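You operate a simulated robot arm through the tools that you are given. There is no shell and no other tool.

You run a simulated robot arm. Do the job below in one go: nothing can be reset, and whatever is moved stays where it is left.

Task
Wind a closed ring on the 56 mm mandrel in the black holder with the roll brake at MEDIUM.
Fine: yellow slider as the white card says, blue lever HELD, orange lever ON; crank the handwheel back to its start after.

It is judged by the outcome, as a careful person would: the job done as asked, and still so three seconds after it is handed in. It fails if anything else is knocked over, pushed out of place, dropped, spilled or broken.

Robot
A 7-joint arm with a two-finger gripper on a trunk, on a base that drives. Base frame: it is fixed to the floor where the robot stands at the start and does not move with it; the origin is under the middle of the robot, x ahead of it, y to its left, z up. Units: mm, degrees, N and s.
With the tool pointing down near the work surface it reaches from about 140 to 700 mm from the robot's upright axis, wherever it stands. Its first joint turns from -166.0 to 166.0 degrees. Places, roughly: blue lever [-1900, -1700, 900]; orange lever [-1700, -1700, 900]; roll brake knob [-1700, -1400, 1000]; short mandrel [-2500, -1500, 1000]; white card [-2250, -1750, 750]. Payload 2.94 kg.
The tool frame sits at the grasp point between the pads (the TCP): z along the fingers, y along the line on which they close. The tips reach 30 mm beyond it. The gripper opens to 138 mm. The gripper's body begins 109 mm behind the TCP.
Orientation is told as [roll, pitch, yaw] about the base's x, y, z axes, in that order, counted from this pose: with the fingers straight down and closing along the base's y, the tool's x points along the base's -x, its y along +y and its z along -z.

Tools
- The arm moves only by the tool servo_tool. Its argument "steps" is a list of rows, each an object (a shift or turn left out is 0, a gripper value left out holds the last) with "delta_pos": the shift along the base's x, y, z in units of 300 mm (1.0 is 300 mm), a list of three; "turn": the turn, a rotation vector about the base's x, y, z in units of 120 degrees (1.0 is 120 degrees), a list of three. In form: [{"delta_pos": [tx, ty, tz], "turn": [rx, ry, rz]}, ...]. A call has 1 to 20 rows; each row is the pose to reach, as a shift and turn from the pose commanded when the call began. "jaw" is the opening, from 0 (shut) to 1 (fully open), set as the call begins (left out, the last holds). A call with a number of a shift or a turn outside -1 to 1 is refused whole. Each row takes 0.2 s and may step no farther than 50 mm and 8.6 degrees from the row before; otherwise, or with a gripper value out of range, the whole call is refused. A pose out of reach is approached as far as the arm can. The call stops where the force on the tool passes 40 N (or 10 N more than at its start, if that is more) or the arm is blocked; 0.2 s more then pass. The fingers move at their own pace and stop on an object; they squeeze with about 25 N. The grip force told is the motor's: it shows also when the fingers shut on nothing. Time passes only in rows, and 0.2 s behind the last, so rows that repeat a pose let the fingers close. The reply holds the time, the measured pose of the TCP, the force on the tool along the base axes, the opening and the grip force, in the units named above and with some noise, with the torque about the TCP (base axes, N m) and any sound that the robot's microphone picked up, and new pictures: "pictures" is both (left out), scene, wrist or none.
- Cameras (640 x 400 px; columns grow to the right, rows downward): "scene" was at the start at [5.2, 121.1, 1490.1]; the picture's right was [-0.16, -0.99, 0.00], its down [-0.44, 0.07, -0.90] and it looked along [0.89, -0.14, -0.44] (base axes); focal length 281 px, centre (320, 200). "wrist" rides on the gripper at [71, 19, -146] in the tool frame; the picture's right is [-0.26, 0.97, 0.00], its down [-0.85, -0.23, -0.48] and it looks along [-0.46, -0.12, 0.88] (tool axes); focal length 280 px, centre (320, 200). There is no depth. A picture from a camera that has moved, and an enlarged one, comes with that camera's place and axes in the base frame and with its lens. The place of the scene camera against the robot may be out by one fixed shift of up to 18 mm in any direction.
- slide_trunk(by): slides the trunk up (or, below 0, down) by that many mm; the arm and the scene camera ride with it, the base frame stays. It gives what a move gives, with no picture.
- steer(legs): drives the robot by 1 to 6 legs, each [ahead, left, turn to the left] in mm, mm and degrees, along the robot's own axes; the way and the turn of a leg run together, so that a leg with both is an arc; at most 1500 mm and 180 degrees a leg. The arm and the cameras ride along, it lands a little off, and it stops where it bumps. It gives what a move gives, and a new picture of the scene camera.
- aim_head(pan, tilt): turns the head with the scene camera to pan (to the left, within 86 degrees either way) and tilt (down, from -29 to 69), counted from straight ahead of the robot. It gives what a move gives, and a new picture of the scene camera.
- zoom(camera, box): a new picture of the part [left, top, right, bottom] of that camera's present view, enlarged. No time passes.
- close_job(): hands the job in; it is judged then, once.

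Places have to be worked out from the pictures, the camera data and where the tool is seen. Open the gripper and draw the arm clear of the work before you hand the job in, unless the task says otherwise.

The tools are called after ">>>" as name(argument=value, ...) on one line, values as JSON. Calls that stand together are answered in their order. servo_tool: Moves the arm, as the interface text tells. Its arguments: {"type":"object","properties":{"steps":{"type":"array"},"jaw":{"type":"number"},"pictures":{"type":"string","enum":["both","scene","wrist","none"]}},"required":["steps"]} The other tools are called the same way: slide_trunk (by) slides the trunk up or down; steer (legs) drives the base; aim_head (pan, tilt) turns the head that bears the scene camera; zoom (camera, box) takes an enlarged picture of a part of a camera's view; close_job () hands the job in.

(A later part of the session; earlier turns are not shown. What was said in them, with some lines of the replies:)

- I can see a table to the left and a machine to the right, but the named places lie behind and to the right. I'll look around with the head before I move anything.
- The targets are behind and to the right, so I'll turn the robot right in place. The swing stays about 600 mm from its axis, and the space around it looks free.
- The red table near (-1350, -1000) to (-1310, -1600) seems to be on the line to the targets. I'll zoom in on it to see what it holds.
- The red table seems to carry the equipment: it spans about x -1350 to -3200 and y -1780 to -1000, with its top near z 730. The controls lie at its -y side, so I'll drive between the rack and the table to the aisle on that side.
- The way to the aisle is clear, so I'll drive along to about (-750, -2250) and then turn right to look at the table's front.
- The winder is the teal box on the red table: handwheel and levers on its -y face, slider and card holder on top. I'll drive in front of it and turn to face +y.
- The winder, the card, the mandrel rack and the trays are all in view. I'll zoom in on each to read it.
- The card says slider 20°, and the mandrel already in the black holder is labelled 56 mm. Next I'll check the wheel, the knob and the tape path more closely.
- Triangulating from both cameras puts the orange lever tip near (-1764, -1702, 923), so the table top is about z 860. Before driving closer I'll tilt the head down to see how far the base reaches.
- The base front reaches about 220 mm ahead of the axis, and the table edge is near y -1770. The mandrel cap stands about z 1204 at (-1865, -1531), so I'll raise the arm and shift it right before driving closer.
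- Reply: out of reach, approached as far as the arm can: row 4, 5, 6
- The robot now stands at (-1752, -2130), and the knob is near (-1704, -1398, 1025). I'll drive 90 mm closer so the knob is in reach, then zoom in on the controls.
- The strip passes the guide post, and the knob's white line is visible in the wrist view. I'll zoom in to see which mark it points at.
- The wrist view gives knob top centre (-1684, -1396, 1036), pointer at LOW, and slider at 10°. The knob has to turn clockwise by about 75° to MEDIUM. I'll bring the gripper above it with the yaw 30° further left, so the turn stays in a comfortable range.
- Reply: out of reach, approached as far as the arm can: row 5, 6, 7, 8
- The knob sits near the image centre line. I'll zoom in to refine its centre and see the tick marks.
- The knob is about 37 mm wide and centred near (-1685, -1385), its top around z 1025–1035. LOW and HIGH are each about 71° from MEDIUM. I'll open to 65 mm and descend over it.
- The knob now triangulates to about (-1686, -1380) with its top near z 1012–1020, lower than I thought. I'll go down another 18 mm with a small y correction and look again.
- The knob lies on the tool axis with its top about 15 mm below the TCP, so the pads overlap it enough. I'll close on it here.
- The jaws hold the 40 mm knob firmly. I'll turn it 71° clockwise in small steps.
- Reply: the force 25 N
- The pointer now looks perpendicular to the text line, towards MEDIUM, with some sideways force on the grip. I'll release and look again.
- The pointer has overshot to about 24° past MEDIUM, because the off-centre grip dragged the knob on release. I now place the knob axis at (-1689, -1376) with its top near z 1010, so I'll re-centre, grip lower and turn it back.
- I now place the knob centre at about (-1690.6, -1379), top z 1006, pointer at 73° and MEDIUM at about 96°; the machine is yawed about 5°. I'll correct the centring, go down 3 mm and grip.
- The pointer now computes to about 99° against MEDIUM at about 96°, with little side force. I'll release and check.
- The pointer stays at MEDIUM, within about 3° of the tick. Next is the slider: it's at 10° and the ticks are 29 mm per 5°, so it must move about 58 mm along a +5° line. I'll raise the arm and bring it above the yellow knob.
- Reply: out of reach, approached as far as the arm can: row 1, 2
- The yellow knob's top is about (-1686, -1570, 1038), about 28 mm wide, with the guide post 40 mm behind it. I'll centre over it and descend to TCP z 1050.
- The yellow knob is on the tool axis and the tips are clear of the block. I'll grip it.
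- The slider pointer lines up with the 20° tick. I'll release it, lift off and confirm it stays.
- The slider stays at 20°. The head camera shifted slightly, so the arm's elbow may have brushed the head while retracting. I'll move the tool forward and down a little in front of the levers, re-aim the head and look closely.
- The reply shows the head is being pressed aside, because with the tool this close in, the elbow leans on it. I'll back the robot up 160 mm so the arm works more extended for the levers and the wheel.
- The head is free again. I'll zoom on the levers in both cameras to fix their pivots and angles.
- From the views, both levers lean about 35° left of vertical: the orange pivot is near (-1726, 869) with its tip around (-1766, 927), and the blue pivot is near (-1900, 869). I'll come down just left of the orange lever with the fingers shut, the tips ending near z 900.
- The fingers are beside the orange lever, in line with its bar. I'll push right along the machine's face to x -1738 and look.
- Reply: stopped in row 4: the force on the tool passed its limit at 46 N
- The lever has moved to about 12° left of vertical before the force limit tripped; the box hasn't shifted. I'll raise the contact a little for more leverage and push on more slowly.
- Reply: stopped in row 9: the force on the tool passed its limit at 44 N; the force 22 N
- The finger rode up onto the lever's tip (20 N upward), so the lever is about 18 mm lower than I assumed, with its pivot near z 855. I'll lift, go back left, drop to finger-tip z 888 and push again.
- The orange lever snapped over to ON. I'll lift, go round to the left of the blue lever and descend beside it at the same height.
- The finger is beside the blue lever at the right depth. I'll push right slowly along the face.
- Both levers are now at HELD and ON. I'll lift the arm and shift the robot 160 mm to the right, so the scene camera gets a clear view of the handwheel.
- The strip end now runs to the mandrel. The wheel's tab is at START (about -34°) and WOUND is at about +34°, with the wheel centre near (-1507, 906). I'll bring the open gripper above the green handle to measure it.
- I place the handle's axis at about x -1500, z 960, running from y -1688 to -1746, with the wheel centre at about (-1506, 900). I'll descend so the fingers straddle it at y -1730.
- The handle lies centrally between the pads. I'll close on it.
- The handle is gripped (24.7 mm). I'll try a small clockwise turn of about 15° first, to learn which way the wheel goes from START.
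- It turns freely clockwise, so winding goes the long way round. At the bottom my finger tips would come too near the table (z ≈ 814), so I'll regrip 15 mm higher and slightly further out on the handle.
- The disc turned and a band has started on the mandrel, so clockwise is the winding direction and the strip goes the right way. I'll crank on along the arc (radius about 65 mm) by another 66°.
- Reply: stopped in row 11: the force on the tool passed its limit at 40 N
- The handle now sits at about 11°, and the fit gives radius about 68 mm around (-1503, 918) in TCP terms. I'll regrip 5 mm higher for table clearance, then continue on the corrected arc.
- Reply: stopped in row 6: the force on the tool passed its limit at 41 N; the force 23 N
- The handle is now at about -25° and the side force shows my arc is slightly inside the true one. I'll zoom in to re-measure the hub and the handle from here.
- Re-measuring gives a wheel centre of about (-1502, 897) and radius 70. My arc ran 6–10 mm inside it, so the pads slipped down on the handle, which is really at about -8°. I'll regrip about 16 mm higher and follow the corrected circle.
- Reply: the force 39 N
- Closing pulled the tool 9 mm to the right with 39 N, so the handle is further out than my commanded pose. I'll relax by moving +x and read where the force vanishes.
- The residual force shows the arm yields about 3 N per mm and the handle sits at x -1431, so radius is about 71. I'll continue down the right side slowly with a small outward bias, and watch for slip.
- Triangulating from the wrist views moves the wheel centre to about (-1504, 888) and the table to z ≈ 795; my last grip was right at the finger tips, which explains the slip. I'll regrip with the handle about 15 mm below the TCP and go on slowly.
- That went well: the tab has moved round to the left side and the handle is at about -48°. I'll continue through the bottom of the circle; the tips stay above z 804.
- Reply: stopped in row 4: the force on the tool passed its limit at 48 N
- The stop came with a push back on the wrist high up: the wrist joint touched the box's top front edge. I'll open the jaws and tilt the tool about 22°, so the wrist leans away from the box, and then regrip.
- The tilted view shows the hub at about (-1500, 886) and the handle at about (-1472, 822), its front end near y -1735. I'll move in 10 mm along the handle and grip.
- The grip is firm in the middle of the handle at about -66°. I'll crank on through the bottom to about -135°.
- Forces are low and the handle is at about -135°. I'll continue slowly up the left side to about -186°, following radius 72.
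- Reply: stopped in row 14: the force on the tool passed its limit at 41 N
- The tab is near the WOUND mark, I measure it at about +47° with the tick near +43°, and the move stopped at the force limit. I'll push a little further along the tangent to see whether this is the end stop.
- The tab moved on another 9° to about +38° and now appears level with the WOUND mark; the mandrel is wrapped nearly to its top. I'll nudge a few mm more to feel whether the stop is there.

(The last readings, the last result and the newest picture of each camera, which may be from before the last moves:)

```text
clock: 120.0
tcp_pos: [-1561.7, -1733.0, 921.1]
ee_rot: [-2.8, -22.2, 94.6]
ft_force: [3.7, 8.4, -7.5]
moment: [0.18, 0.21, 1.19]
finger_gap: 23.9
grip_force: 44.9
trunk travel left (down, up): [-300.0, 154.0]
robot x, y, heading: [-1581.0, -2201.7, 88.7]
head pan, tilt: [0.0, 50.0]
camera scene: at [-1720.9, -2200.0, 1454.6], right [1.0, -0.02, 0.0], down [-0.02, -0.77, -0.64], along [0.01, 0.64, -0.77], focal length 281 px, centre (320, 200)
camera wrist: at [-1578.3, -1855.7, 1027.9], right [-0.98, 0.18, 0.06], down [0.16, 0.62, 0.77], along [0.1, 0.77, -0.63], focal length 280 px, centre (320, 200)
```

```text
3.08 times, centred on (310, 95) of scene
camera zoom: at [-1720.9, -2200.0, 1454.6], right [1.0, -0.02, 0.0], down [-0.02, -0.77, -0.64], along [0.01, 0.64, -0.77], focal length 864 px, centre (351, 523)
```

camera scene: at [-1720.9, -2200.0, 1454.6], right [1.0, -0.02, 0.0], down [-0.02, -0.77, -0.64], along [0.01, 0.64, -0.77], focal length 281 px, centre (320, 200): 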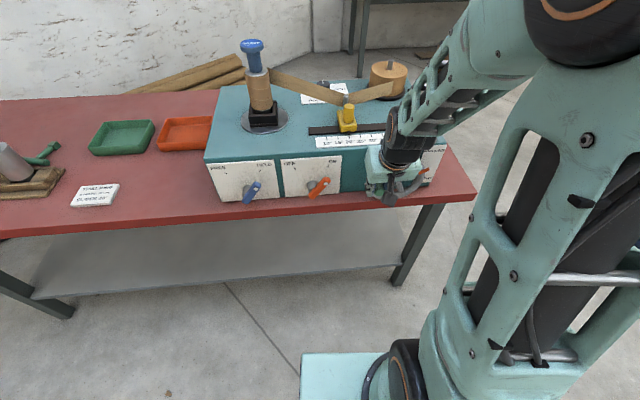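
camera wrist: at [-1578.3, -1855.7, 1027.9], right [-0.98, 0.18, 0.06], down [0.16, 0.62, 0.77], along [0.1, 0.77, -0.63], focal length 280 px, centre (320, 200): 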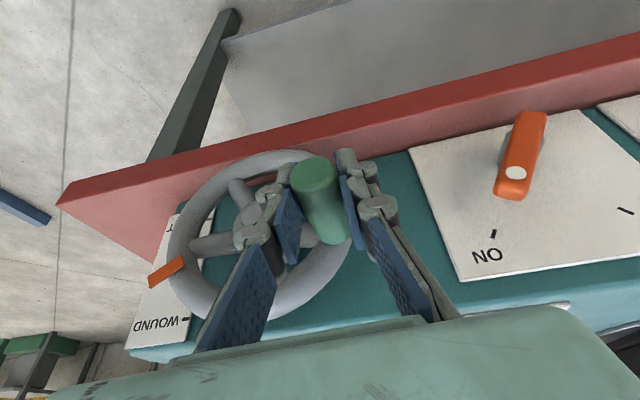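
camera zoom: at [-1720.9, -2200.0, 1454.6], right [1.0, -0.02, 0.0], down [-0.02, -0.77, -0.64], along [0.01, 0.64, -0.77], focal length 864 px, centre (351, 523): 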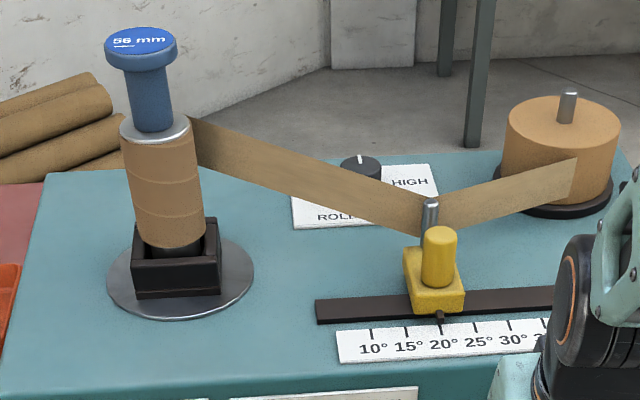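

The wheel turns on past the mark without a hard stop: the tab is at about +33°, a few degrees beyond WOUND, and the strip is wound to the top. Now I'll crank back counter-clockwise, first down the left side.

>>> servo_tool(steps=[{"delta_pos": [-0.004, -0.0004, -0.013]}, {"delta_pos": [-0.0083, -0.0007, -0.0263]}, {"delta_pos": [-0.011, -0.001, -0.04]}, {"delta_pos": [-0.0133, -0.0012, -0.0533]}, {"delta_pos": [-0.0147, -0.0013, -0.067]}, {"delta_pos": [-0.015, -0.0013, -0.0807]}, {"delta_pos": [-0.0147, -0.0013, -0.0943]}, {"delta_pos": [-0.0133, -0.0012, -0.108]}, {"delta_pos": [-0.011, -0.001, -0.1217]}, {"delta_pos": [-0.0083, -0.0007, -0.135]}, {"delta_pos": [-0.0047, -0.0004, -0.1483]}, {"delta_pos": [0, 0, -0.1613]}, {"delta_pos": [0.0053, 0.0005, -0.174]}, {"delta_pos": [0.0113, 0.001, -0.1863]}, {"delta_pos": [0.018, 0.0016, -0.1983]}, {"delta_pos": [0.0257, 0.0023, -0.2097]}])

>>> zoom(camera="wrist", box=[0, 100, 400, 350])

>>> zoom(camera="scene", box=[220, 30, 400, 160])

```text
clock: 123.2
tcp_pos: [-1564.1, -1732.8, 860.8]
ee_rot: [-2.6, -22.2, 95.3]
ft_force: [-7.0, 4.8, -5.5]
moment: [0.37, 0.0, -0.01]
finger_gap: 24.9
grip_force: 44.5
trunk travel left (down, up): [-300.0, 154.0]
robot x, y, heading: [-1583.9, -2204.3, 88.8]
head pan, tilt: [0.0, 50.0]
stopped in row 16: the force on the tool passed its limit at 41 N (the readings are from after the stop); the commanded pose is now the measured one
camera scene: at [-1722.3, -2200.8, 1454.4], right [1.0, -0.02, 0.0], down [-0.02, -0.77, -0.64], along [0.01, 0.64, -0.77], focal length 281 px, centre (320, 200)
camera wrist: at [-1578.5, -1855.7, 968.4], right [-0.98, 0.17, 0.06], down [0.15, 0.62, 0.77], along [0.09, 0.77, -0.64], focal length 280 px, centre (320, 200)
```

scene: 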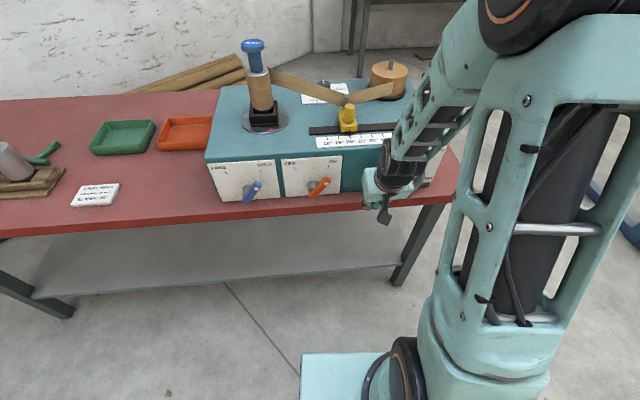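
wrist: 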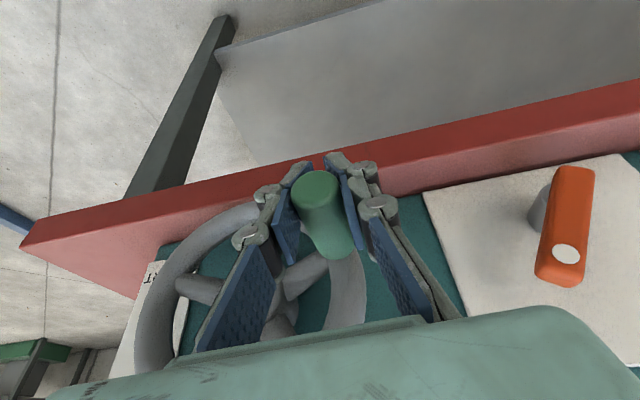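

```text
1.60 times, centred on (200, 225) of wrist
camera zoom: at [-1578.5, -1855.7, 968.4], right [-0.98, 0.17, 0.06], down [0.15, 0.62, 0.77], along [0.09, 0.77, -0.64], focal length 449 px, centre (512, 160)
```

zoom: 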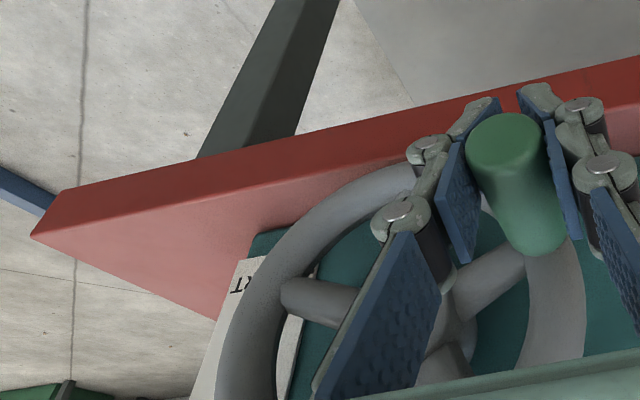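

```text
3.08 times, centred on (310, 95) of scene
camera zoom: at [-1722.3, -2200.8, 1454.4], right [1.0, -0.02, 0.0], down [-0.02, -0.77, -0.64], along [0.01, 0.64, -0.77], focal length 864 px, centre (351, 523)
```

zoom: 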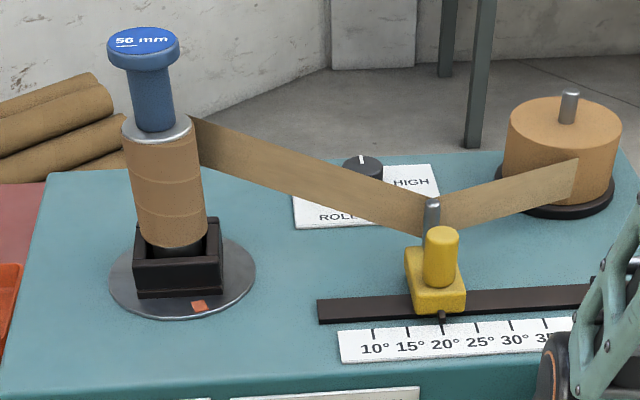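

The ring stays wound while the disc turns back, which is right. The pads slipped about 20 mm again on the vertical part, and the handle is now at about -163°. I'll regrip higher and continue through the bottom.

>>> servo_tool(steps=[{"delta_pos": [0, 0, 0]}, {"delta_pos": [0, 0.007, 0.035]}, {"delta_pos": [0, 0.013, 0.067]}], jaw=0.3, pictures="none")

>>> servo_tool(steps=[{"delta_pos": [0, 0, 0]}, {"delta_pos": [0, 0, 0]}, {"delta_pos": [0, 0, 0]}], jaw=0.05, pictures="wrist")

>>> servo_tool(steps=[{"delta_pos": [0.0063, 0.0006, -0.0187]}, {"delta_pos": [0.0147, 0.0013, -0.0363]}, {"delta_pos": [0.0243, 0.0022, -0.0537]}, {"delta_pos": [0.0353, 0.0031, -0.0697]}, {"delta_pos": [0.0477, 0.0042, -0.085]}, {"delta_pos": [0.0643, 0.0057, -0.1017]}, {"delta_pos": [0.0827, 0.0074, -0.1163]}, {"delta_pos": [0.106, 0.0094, -0.131]}, {"delta_pos": [0.1307, 0.0116, -0.143]}, {"delta_pos": [0.1567, 0.0139, -0.1517]}, {"delta_pos": [0.1837, 0.0163, -0.157]}, {"delta_pos": [0.211, 0.0188, -0.1593]}, {"delta_pos": [0.2387, 0.0212, -0.158]}, {"delta_pos": [0.2657, 0.0236, -0.1537]}, {"delta_pos": [0.292, 0.026, -0.1457]}, {"delta_pos": [0.317, 0.0282, -0.1347]}])

>>> zoom(camera="scene", box=[340, 120, 460, 220])

```text
clock: 124.0
tcp_pos: [-1561.1, -1729.9, 882.6]
ee_rot: [-2.5, -22.2, 95.1]
ft_force: [0.0, -0.9, 0.1]
moment: [-0.03, 0.0, 0.0]
finger_gap: 41.3
grip_force: 0.1
trunk travel left (down, up): [-300.0, 154.0]
robot x, y, heading: [-1580.2, -2202.0, 88.9]
head pan, tilt: [0.0, 50.0]
```

```text
clock: 124.8
tcp_pos: [-1564.2, -1730.4, 882.1]
ee_rot: [-2.6, -22.1, 95.3]
ft_force: [-21.3, 1.4, -5.5]
moment: [0.16, 0.04, 0.44]
finger_gap: 24.4
grip_force: 44.8
trunk travel left (down, up): [-300.0, 154.0]
robot x, y, heading: [-1583.8, -2203.2, 89.0]
head pan, tilt: [0.0, 50.0]
camera wrist: at [-1579.6, -1852.3, 989.1], right [-0.98, 0.17, 0.06], down [0.15, 0.62, 0.77], along [0.09, 0.77, -0.64], focal length 280 px, centre (320, 200)
```

wrist: 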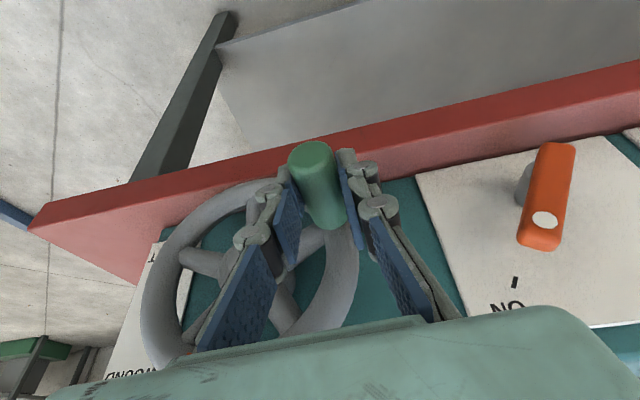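

```text
clock: 128.2
tcp_pos: [-1465.6, -1723.3, 840.7]
ee_rot: [-2.5, -22.0, 95.0]
ft_force: [-8.3, -3.1, -7.4]
moment: [0.13, -0.54, 0.08]
finger_gap: 24.0
grip_force: 45.3
trunk travel left (down, up): [-300.0, 154.0]
robot x, y, heading: [-1581.2, -2204.6, 88.8]
head pan, tilt: [0.0, 50.0]
camera scene: at [-1722.3, -2201.4, 1454.4], right [1.0, -0.02, 0.0], down [-0.02, -0.77, -0.64], along [0.01, 0.64, -0.77], focal length 281 px, centre (320, 200)
camera wrist: at [-1481.5, -1844.7, 948.0], right [-0.98, 0.17, 0.06], down [0.16, 0.62, 0.77], along [0.1, 0.76, -0.64], focal length 280 px, centre (320, 200)
```

scene: 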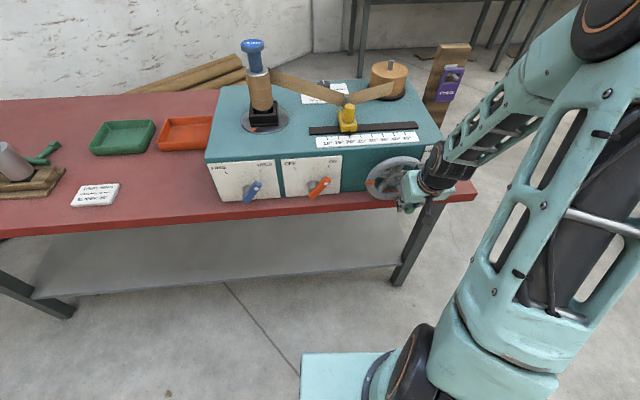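
wrist: 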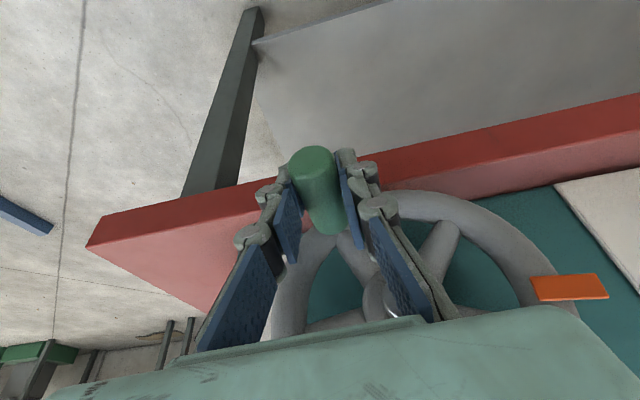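

```text
4.00 times, centred on (400, 170) of scene
camera zoom: at [-1722.3, -2201.4, 1454.4], right [1.0, -0.02, 0.0], down [-0.02, -0.77, -0.64], along [0.01, 0.64, -0.77], focal length 1124 px, centre (0, 320)
```

zoom: 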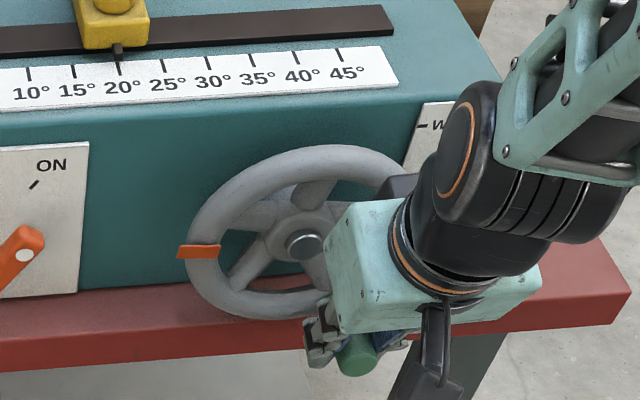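

The handle is at about -60° on the way back, with the tab on the left side and moderate forces. I'll continue up the right side to about -24°.

>>> servo_tool(steps=[{"delta_pos": [0.01, 0.0009, 0.0065]}, {"delta_pos": [0.0197, 0.0018, 0.013]}, {"delta_pos": [0.029, 0.0026, 0.0205]}, {"delta_pos": [0.038, 0.0034, 0.0277]}, {"delta_pos": [0.0465, 0.0041, 0.036]}, {"delta_pos": [0.0547, 0.0049, 0.0443]}, {"delta_pos": [0.062, 0.0055, 0.0535]}, {"delta_pos": [0.0693, 0.0062, 0.0627]}, {"delta_pos": [0.076, 0.0068, 0.0725]}, {"delta_pos": [0.0823, 0.0073, 0.0823]}, {"delta_pos": [0.0877, 0.0078, 0.0925]}, {"delta_pos": [0.093, 0.0083, 0.1033]}])

>>> zoom(camera="scene", box=[340, 120, 460, 220])

```text
clock: 130.8
tcp_pos: [-1438.2, -1719.9, 871.4]
ee_rot: [-2.5, -22.0, 95.0]
ft_force: [-7.0, -7.3, -10.0]
moment: [-0.43, -0.64, 0.02]
finger_gap: 24.1
grip_force: 45.0
trunk travel left (down, up): [-300.0, 154.0]
robot x, y, heading: [-1581.1, -2201.0, 88.7]
head pan, tilt: [0.0, 50.0]
camera scene: at [-1722.1, -2201.5, 1454.5], right [1.0, -0.02, 0.0], down [-0.02, -0.77, -0.64], along [0.01, 0.64, -0.77], focal length 281 px, centre (320, 200)
camera wrist: at [-1454.5, -1842.1, 979.1], right [-0.98, 0.17, 0.06], down [0.16, 0.62, 0.77], along [0.1, 0.76, -0.64], focal length 280 px, centre (320, 200)
```

scene: 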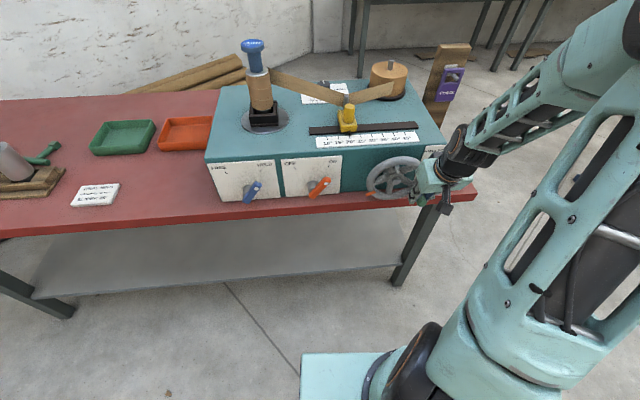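
wrist: 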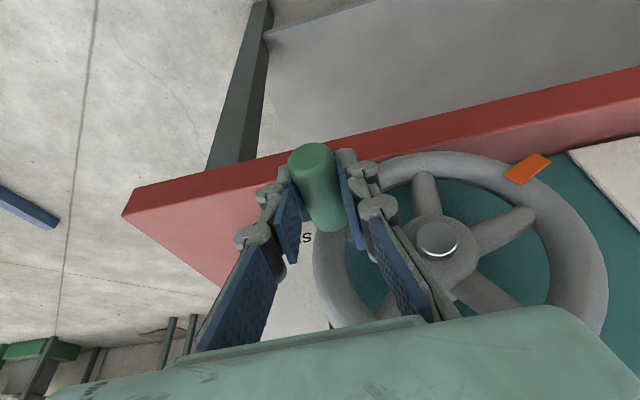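

```text
4.00 times, centred on (400, 170) of scene
camera zoom: at [-1722.1, -2201.5, 1454.5], right [1.0, -0.02, 0.0], down [-0.02, -0.77, -0.64], along [0.01, 0.64, -0.77], focal length 1124 px, centre (0, 320)
```

zoom: 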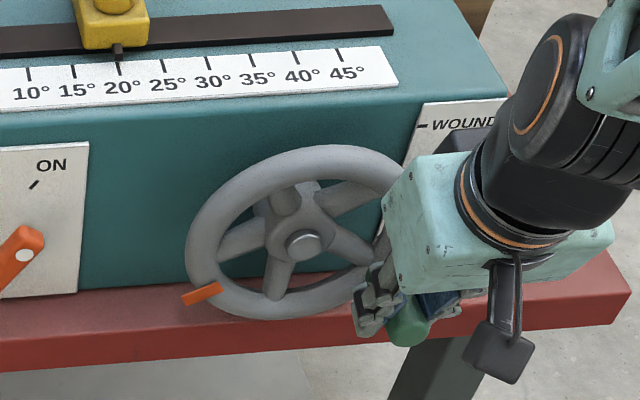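

No slip this time; the handle is at about -24°. I'll continue up the right side to about +36°.

>>> servo_tool(steps=[{"delta_pos": [0.004, 0.0003, 0.0097]}, {"delta_pos": [0.0077, 0.0007, 0.0193]}, {"delta_pos": [0.0105, 0.0009, 0.0288]}, {"delta_pos": [0.0133, 0.0012, 0.0383]}, {"delta_pos": [0.0153, 0.0014, 0.0478]}, {"delta_pos": [0.0173, 0.0015, 0.0573]}, {"delta_pos": [0.0193, 0.0017, 0.077]}, {"delta_pos": [0.02, 0.0018, 0.0967]}, {"delta_pos": [0.0187, 0.0017, 0.1163]}, {"delta_pos": [0.016, 0.0014, 0.1357]}, {"delta_pos": [0.0113, 0.001, 0.1547]}, {"delta_pos": [0.005, 0.0004, 0.1733]}, {"delta_pos": [-0.0027, -0.0002, 0.1913]}, {"delta_pos": [-0.012, -0.001, 0.2087]}, {"delta_pos": [-0.023, -0.002, 0.225]}])

>>> zoom(camera="scene", box=[340, 120, 460, 220])

```text
clock: 134.1
tcp_pos: [-1443.8, -1719.3, 939.7]
ee_rot: [-2.7, -22.3, 95.0]
ft_force: [9.5, -5.6, 0.3]
moment: [-0.71, -0.32, 0.92]
finger_gap: 24.1
grip_force: 45.1
trunk travel left (down, up): [-300.0, 154.0]
robot x, y, heading: [-1582.0, -2201.1, 88.9]
head pan, tilt: [0.0, 50.0]
camera scene: at [-1720.2, -2202.1, 1454.8], right [1.0, -0.02, 0.0], down [-0.02, -0.77, -0.64], along [0.01, 0.64, -0.77], focal length 281 px, centre (320, 200)
camera wrist: at [-1458.2, -1842.1, 1047.8], right [-0.98, 0.18, 0.06], down [0.16, 0.62, 0.77], along [0.1, 0.77, -0.63], focal length 280 px, centre (320, 200)
```

scene: 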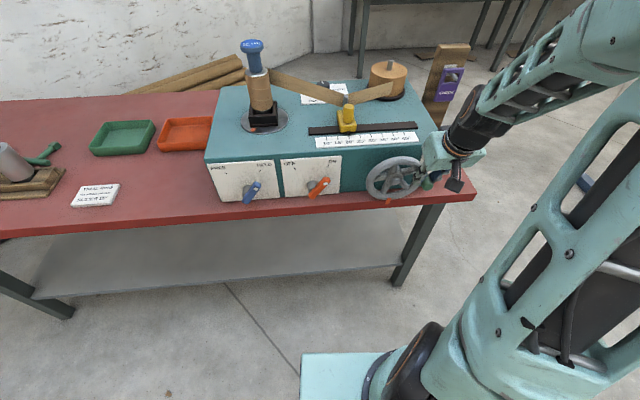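
wrist: 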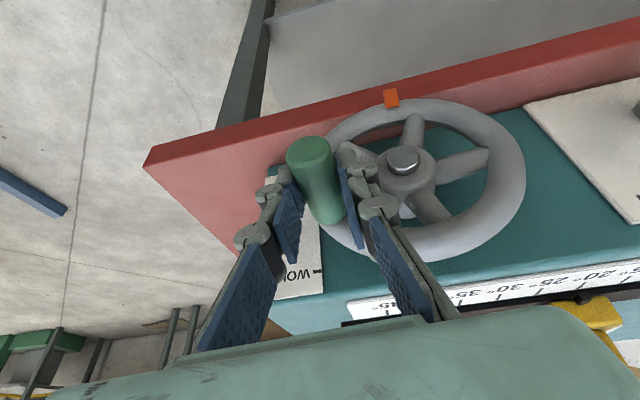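

```text
4.00 times, centred on (400, 170) of scene
camera zoom: at [-1720.2, -2202.1, 1454.8], right [1.0, -0.02, 0.0], down [-0.02, -0.77, -0.64], along [0.01, 0.64, -0.77], focal length 1124 px, centre (0, 320)
```

zoom: 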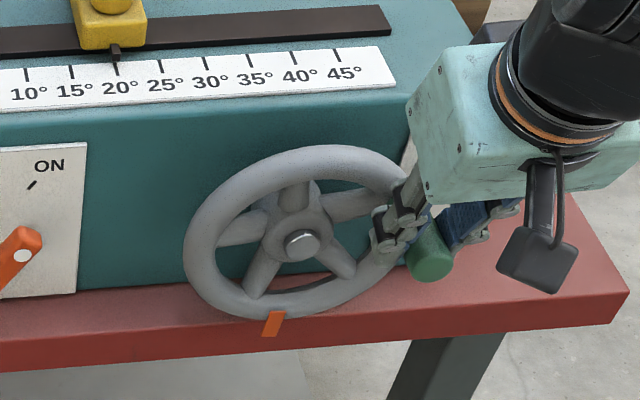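

The tab is at the bottom and the handle at about +31°. I'll bring it on to about 78° and then compare the tab with START.

>>> servo_tool(steps=[{"delta_pos": [-0.0055, -0.0005, 0.0082]}, {"delta_pos": [-0.011, -0.001, 0.0163]}, {"delta_pos": [-0.0257, -0.0023, 0.0347]}, {"delta_pos": [-0.0423, -0.0038, 0.0513]}, {"delta_pos": [-0.0607, -0.0054, 0.066]}, {"delta_pos": [-0.0803, -0.0071, 0.079]}, {"delta_pos": [-0.1013, -0.009, 0.0897]}, {"delta_pos": [-0.1233, -0.011, 0.098]}, {"delta_pos": [-0.1463, -0.013, 0.104]}])

>>> zoom(camera="scene", box=[340, 120, 460, 220])

>>> zoom(camera="wrist", box=[100, 60, 500, 310])

```text
clock: 136.1
tcp_pos: [-1488.4, -1721.8, 970.2]
ee_rot: [-2.4, -22.2, 94.9]
ft_force: [13.5, 8.0, 6.9]
moment: [0.4, -0.75, -0.25]
finger_gap: 23.8
grip_force: 44.8
trunk travel left (down, up): [-300.0, 154.0]
robot x, y, heading: [-1582.5, -2199.9, 88.7]
head pan, tilt: [0.0, 50.0]
camera scene: at [-1720.2, -2201.3, 1454.5], right [1.0, -0.02, 0.0], down [-0.02, -0.77, -0.64], along [0.01, 0.64, -0.77], focal length 281 px, centre (320, 200)
camera wrist: at [-1503.6, -1845.3, 1077.6], right [-0.98, 0.17, 0.06], down [0.16, 0.62, 0.77], along [0.1, 0.77, -0.64], focal length 280 px, centre (320, 200)
```

scene: 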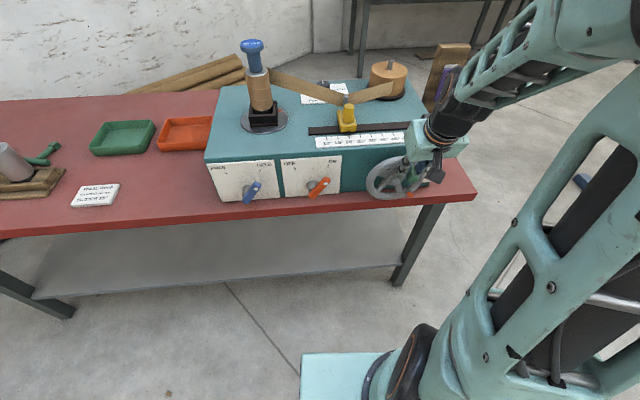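
wrist: 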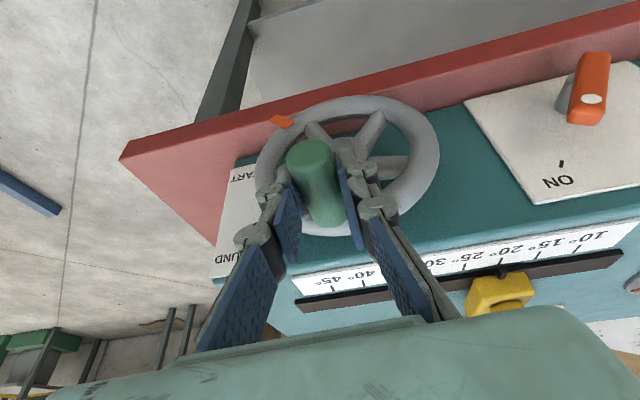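

```text
4.00 times, centred on (400, 170) of scene
camera zoom: at [-1720.2, -2201.3, 1454.5], right [1.0, -0.02, 0.0], down [-0.02, -0.77, -0.64], along [0.01, 0.64, -0.77], focal length 1124 px, centre (0, 320)
```

zoom: 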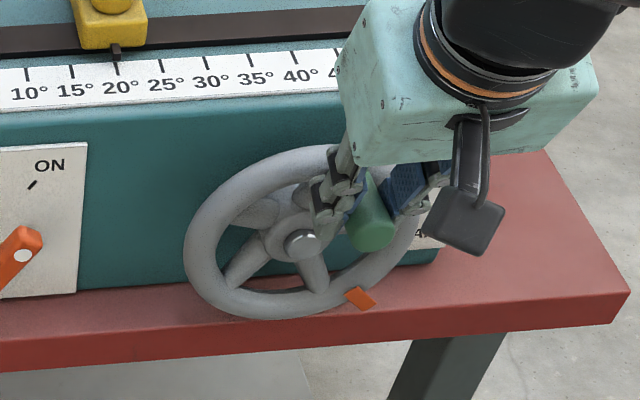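

```text
1.60 times, centred on (300, 185) of wrist
camera zoom: at [-1503.6, -1845.3, 1077.6], right [-0.98, 0.17, 0.06], down [0.16, 0.62, 0.77], along [0.1, 0.77, -0.64], focal length 449 px, centre (352, 224)
```

zoom: 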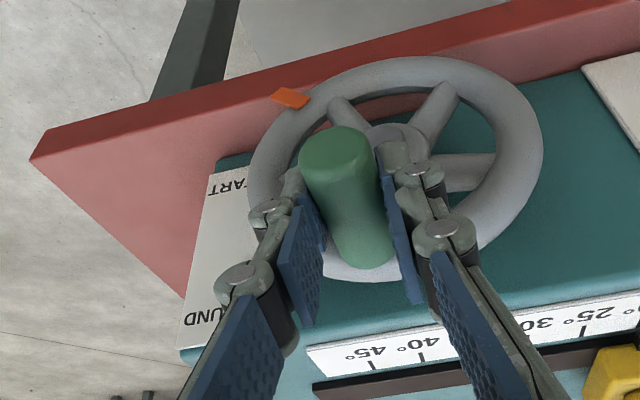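

The tab is about 12° short of START. I'll move the handle the last 10 mm to the left and compare with the starting picture.

>>> servo_tool(steps=[{"delta_pos": [-0.012, -0.001, 0.003]}, {"delta_pos": [-0.024, -0.002, 0.005]}, {"delta_pos": [-0.035, -0.003, 0.006]}, {"delta_pos": [-0.035, -0.003, 0.006]}], pictures="none")

>>> zoom(camera="scene", box=[300, 110, 480, 230])

```text
clock: 137.1
tcp_pos: [-1499.6, -1725.3, 972.3]
ee_rot: [-2.5, -22.1, 95.0]
ft_force: [6.6, 8.6, 2.0]
moment: [0.23, -0.45, -0.13]
finger_gap: 24.5
grip_force: 45.3
trunk travel left (down, up): [-300.0, 154.0]
robot x, y, heading: [-1579.3, -2199.2, 88.7]
head pan, tilt: [0.0, 50.0]
```

```text
3.33 times, centred on (390, 170) of scene
camera zoom: at [-1720.8, -2200.7, 1454.6], right [1.0, -0.02, 0.0], down [-0.02, -0.77, -0.64], along [0.01, 0.64, -0.77], focal length 936 px, centre (87, 300)
```

zoom: 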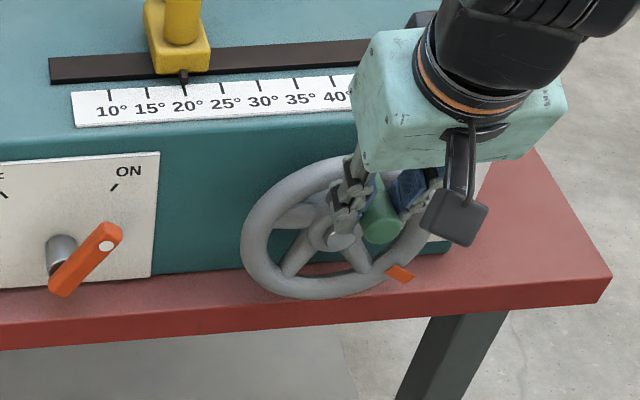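

The tab matches its starting picture (allowing for the 3 px camera shift). I'll open and back straight out along the tool axis, then check the wheel.

>>> servo_tool(steps=[{"delta_pos": [-0.007, 0, 0]}, {"delta_pos": [-0.007, 0, 0]}, {"delta_pos": [-0.007, 0, 0]}], jaw=0.3, pictures="none")

>>> servo_tool(steps=[{"delta_pos": [0, -0.04, 0.1]}, {"delta_pos": [0, -0.08, 0.2]}, {"delta_pos": [0, -0.12, 0.3]}, {"delta_pos": [0.1, -0.16, 0.4]}, {"delta_pos": [0.2, -0.16, 0.45]}])

>>> zoom(camera="scene", box=[300, 110, 480, 230])

>>> zoom(camera="scene", box=[200, 30, 400, 160])

>>> zoom(camera="scene", box=[200, 120, 380, 230])

```text
clock: 137.8
tcp_pos: [-1502.1, -1725.9, 972.7]
ee_rot: [-2.4, -22.1, 95.0]
ft_force: [0.3, -0.5, 0.0]
moment: [0.01, -0.03, -0.01]
finger_gap: 41.6
grip_force: 0.1
trunk travel left (down, up): [-300.0, 154.0]
robot x, y, heading: [-1578.0, -2198.4, 89.0]
head pan, tilt: [0.0, 50.0]
```

```text
clock: 139.1
tcp_pos: [-1440.6, -1771.7, 1104.7]
ee_rot: [-2.1, -21.6, 94.9]
ft_force: [-0.1, 0.3, 0.0]
moment: [0.02, -0.03, 0.02]
finger_gap: 41.3
grip_force: 0.0
trunk travel left (down, up): [-300.0, 154.0]
robot x, y, heading: [-1582.8, -2202.3, 88.9]
head pan, tilt: [0.0, 50.0]
camera scene: at [-1697.1, -2199.6, 1465.4], right [0.95, -0.31, 0.0], down [-0.21, -0.64, -0.74], along [0.23, 0.7, -0.67], focal length 281 px, centre (320, 200)
camera wrist: at [-1456.1, -1893.2, 1213.2], right [-0.98, 0.17, 0.06], down [0.16, 0.63, 0.76], along [0.09, 0.76, -0.64], focal length 280 px, centre (320, 200)
```

scene: 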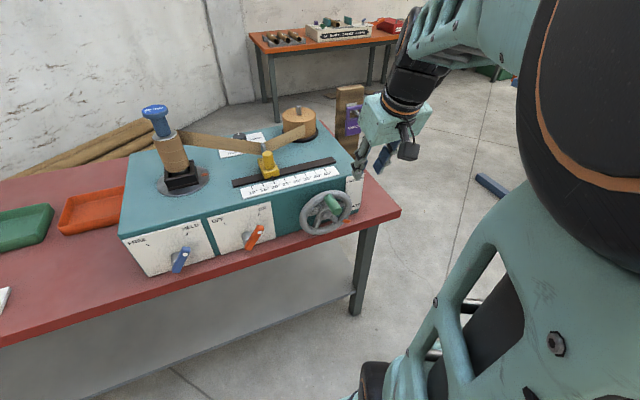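
wrist: 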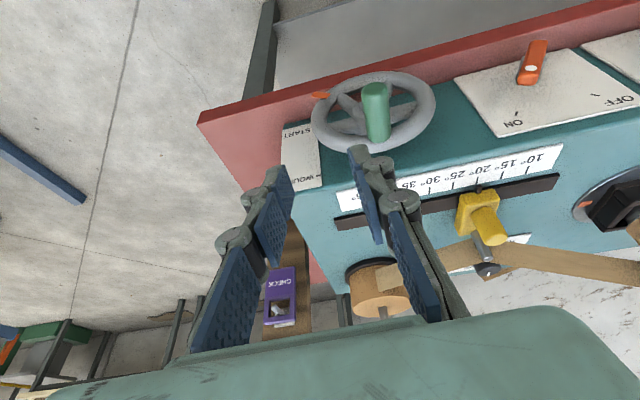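

```text
3.33 times, centred on (390, 170) of scene
camera zoom: at [-1697.1, -2199.6, 1465.4], right [0.95, -0.31, 0.0], down [-0.21, -0.64, -0.74], along [0.23, 0.7, -0.67], focal length 936 px, centre (87, 300)
```

zoom: 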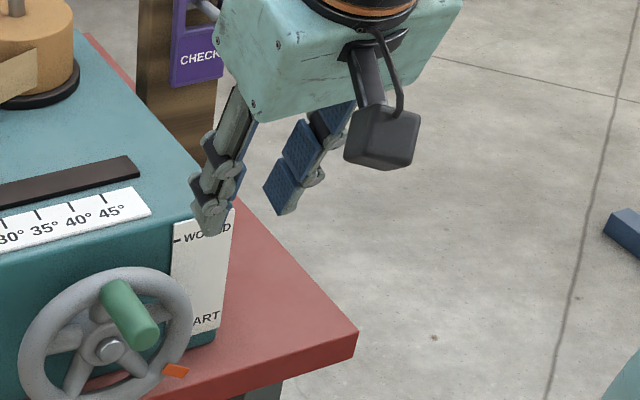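

```text
3.08 times, centred on (300, 95) of scene
camera zoom: at [-1697.1, -2199.6, 1465.4], right [0.95, -0.31, 0.0], down [-0.21, -0.64, -0.74], along [0.23, 0.7, -0.67], focal length 864 px, centre (382, 523)
```

zoom: 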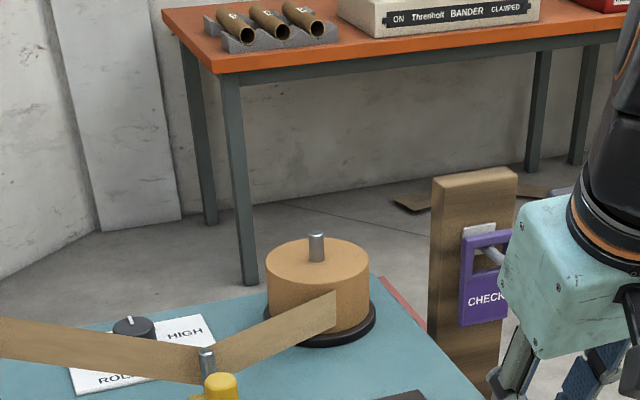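

```text
3.56 times, centred on (290, 175) of scene
camera zoom: at [-1697.1, -2199.6, 1465.4], right [0.95, -0.31, 0.0], down [-0.21, -0.64, -0.74], along [0.23, 0.7, -0.67], focal length 999 px, centre (427, 289)
```

zoom: 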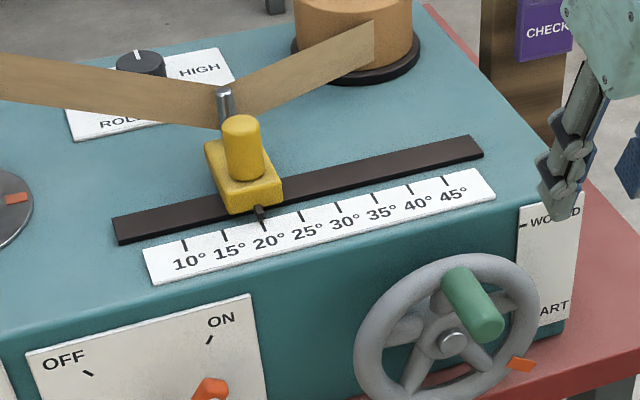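

The wheel is at START, the slider at 20°, and the strip is wound. The elbow is leaning on the head again, so I'll back the robot away from the table and straighten the arm out a little before the final check.

>>> steer(legs=[[-250, 0, 0]])

>>> servo_tool(steps=[{"delta_pos": [0, 0.1, 0.03], "turn": [-0.05, 0, 0]}, {"delta_pos": [0, 0.2, 0.06], "turn": [-0.1, 0, 0]}, {"delta_pos": [0, 0.3, 0.1], "turn": [-0.15, 0, 0]}, {"delta_pos": [0, 0.36, 0.15], "turn": [-0.18, 0, 0]}], jaw=0.6)

>>> aim_head(pan=0, tilt=35)

>>> zoom(camera="scene", box=[200, 130, 420, 270])

```text
clock: 140.9
tcp_pos: [-1446.9, -2022.5, 1105.1]
ee_rot: [-2.3, -21.8, 94.9]
ft_force: [0.1, -0.5, 0.9]
moment: [-0.02, -0.03, -0.02]
finger_gap: 41.4
grip_force: 0.2
trunk travel left (down, up): [-300.0, 154.0]
robot x, y, heading: [-1587.0, -2453.7, 88.7]
head pan, tilt: [0.0, 50.0]
camera scene: at [-1702.0, -2451.4, 1465.3], right [0.95, -0.31, 0.0], down [-0.21, -0.64, -0.74], along [0.23, 0.7, -0.67], focal length 281 px, centre (320, 200)
```

scene: 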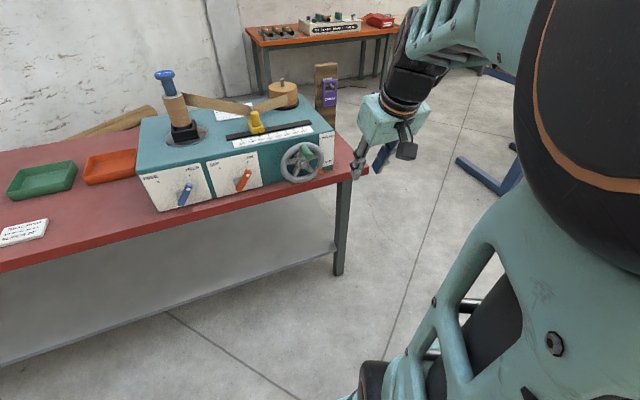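

```text
clock: 141.9
tcp_pos: [-1446.3, -1914.7, 1149.4]
ee_rot: [-0.5, 0.2, 94.6]
ft_force: [0.2, 0.8, -0.1]
moment: [-0.02, 0.02, 0.02]
finger_gap: 83.1
grip_force: 0.1
trunk travel left (down, up): [-300.0, 154.0]
robot x, y, heading: [-1581.7, -2456.5, 88.8]
head pan, tilt: [0.0, 50.0]
camera scene: at [-1726.5, -2452.8, 1454.5], right [1.0, -0.02, 0.0], down [-0.01, -0.77, -0.64], along [0.01, 0.64, -0.77], focal length 281 px, centre (320, 200)
camera wrist: at [-1462.2, -1986.8, 1294.6], right [-0.98, 0.18, -0.01], down [0.16, 0.86, 0.48], along [0.09, 0.47, -0.88], focal length 280 px, centre (320, 200)
```

scene: 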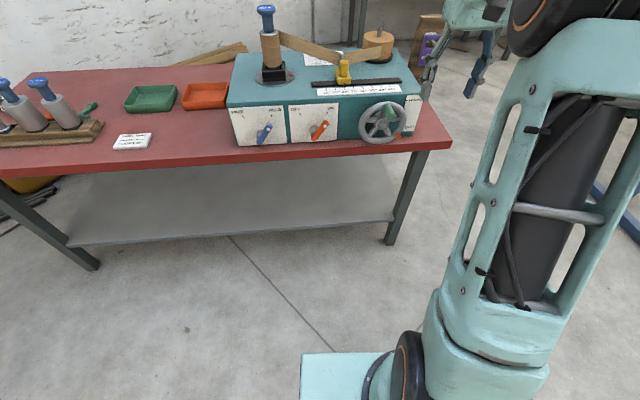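
wrist: 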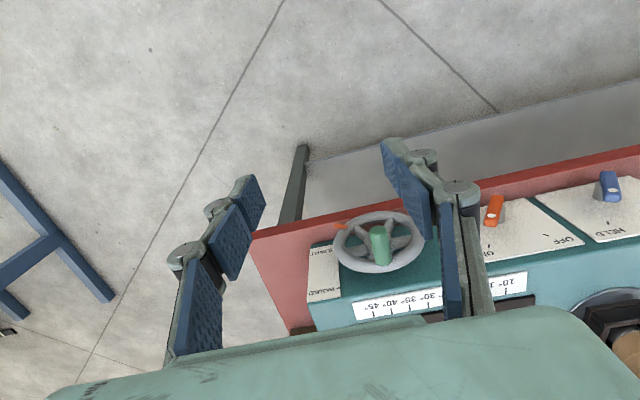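

```text
clock: 142.7
tcp_pos: [-1447.5, -1914.4, 1149.2]
ee_rot: [-0.4, -0.2, 94.6]
ft_force: [-0.4, 0.7, -0.1]
moment: [-0.01, -0.02, 0.0]
finger_gap: 82.6
grip_force: 0.1
trunk travel left (down, up): [-300.0, 154.0]
robot x, y, heading: [-1588.7, -2455.6, 88.9]
head pan, tilt: [0.0, 35.0]
camera scene: at [-1726.4, -2442.3, 1476.2], right [1.0, -0.02, 0.0], down [-0.01, -0.57, -0.82], along [0.02, 0.82, -0.57], focal length 281 px, centre (320, 200)
```

scene: 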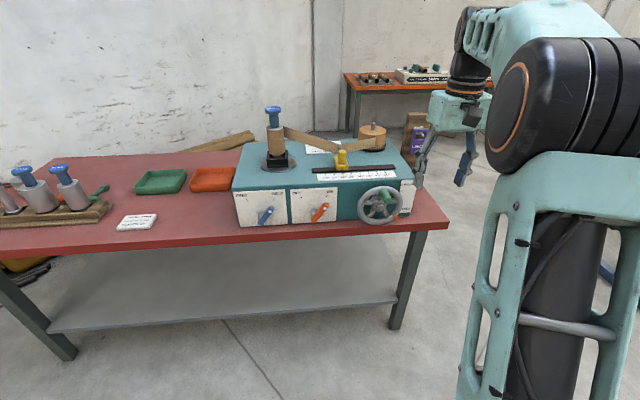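

```text
2.86 times, centred on (310, 200) of scene
camera zoom: at [-1726.4, -2442.3, 1476.2], right [1.0, -0.02, 0.0], down [-0.01, -0.57, -0.82], along [0.02, 0.82, -0.57], focal length 803 px, centre (349, 200)
```

zoom: 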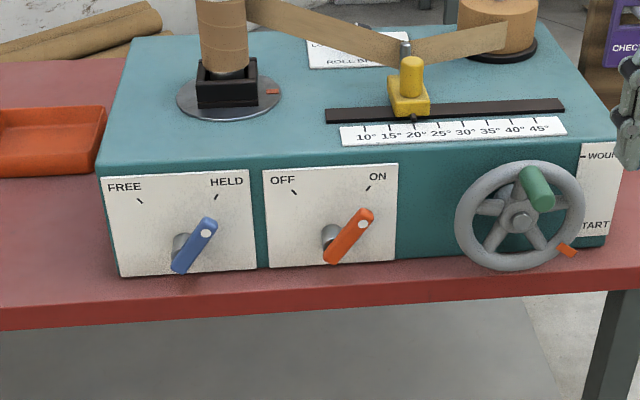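

The levers read HELD and ON, the tab is at START, and the disc marker is back where it began. One last look at the wound ring and the brake knob.

>>> zoom(camera="scene", box=[240, 95, 400, 190])

>>> zoom(camera="scene", box=[350, 170, 430, 230])

>>> zoom(camera="scene", box=[300, 130, 360, 170])

```text
4.00 times, centred on (320, 142) of scene
camera zoom: at [-1726.4, -2442.3, 1476.2], right [1.0, -0.02, 0.0], down [-0.01, -0.57, -0.82], along [0.02, 0.82, -0.57], focal length 1124 px, centre (320, 430)
```

zoom: 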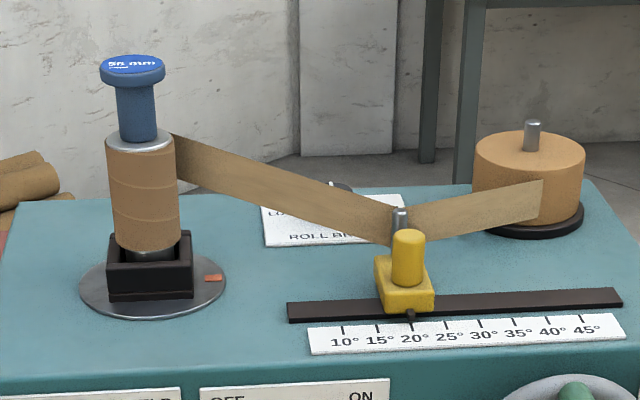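

```text
6.67 times, centred on (390, 200) of scene
camera zoom: at [-1726.4, -2442.3, 1476.2], right [1.0, -0.02, 0.0], down [-0.01, -0.57, -0.82], along [0.02, 0.82, -0.57], focal length 1873 px, centre (-147, 200)
```

zoom: 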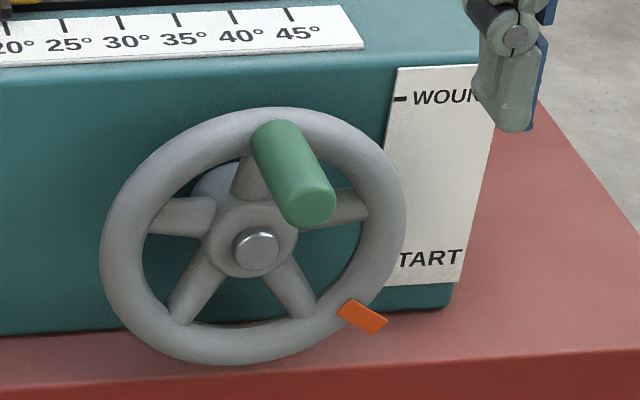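

```text
10.00 times, centred on (330, 150) of scene
camera zoom: at [-1726.4, -2442.3, 1476.2], right [1.0, -0.02, 0.0], down [-0.01, -0.57, -0.82], along [0.02, 0.82, -0.57], focal length 2809 px, centre (220, 700)
```

zoom: 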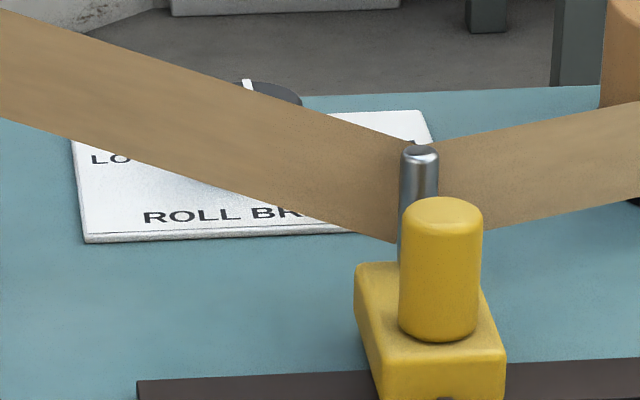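

The strip is wound in closed turns on the 56 mm mandrel, and the slider is at 20°, the brake at MEDIUM, and the levers at HELD and ON. The handwheel is back at START, and the arm is clear with the gripper open, so I'll hand the job in.

>>> close_job()

```text
The job is handed in.
```

The ring is wound in closed turns on the 56 mm mandrel in the black holder, and I've handed the job in.

- **Roll brake:** set to MEDIUM, with the pointer about 3° off the tick. My first turn overshot towards HIGH, and I turned it back before winding.
- **Slider:** at 20°, as the white card says.
- **Levers:** blue at HELD and orange at ON.
- **Handwheel:** cranked clockwise from START until it was a few degrees past the WOUND mark, because I felt no stop there. I then cranked it back to START. The strip stayed wound, and the marker on the holder's disc is back where it began.

Several moves stopped at the force limit: one push on the orange lever, and a few cranking moves when the pads slipped on the handle. Once the wrist touched the front edge of the winder, and the arm pressed against the robot's own camera head a couple of times. In the pictures afterwards, nothing had moved out of place or been knocked over.

The robot now stands back from the table with the arm clear and the gripper open.
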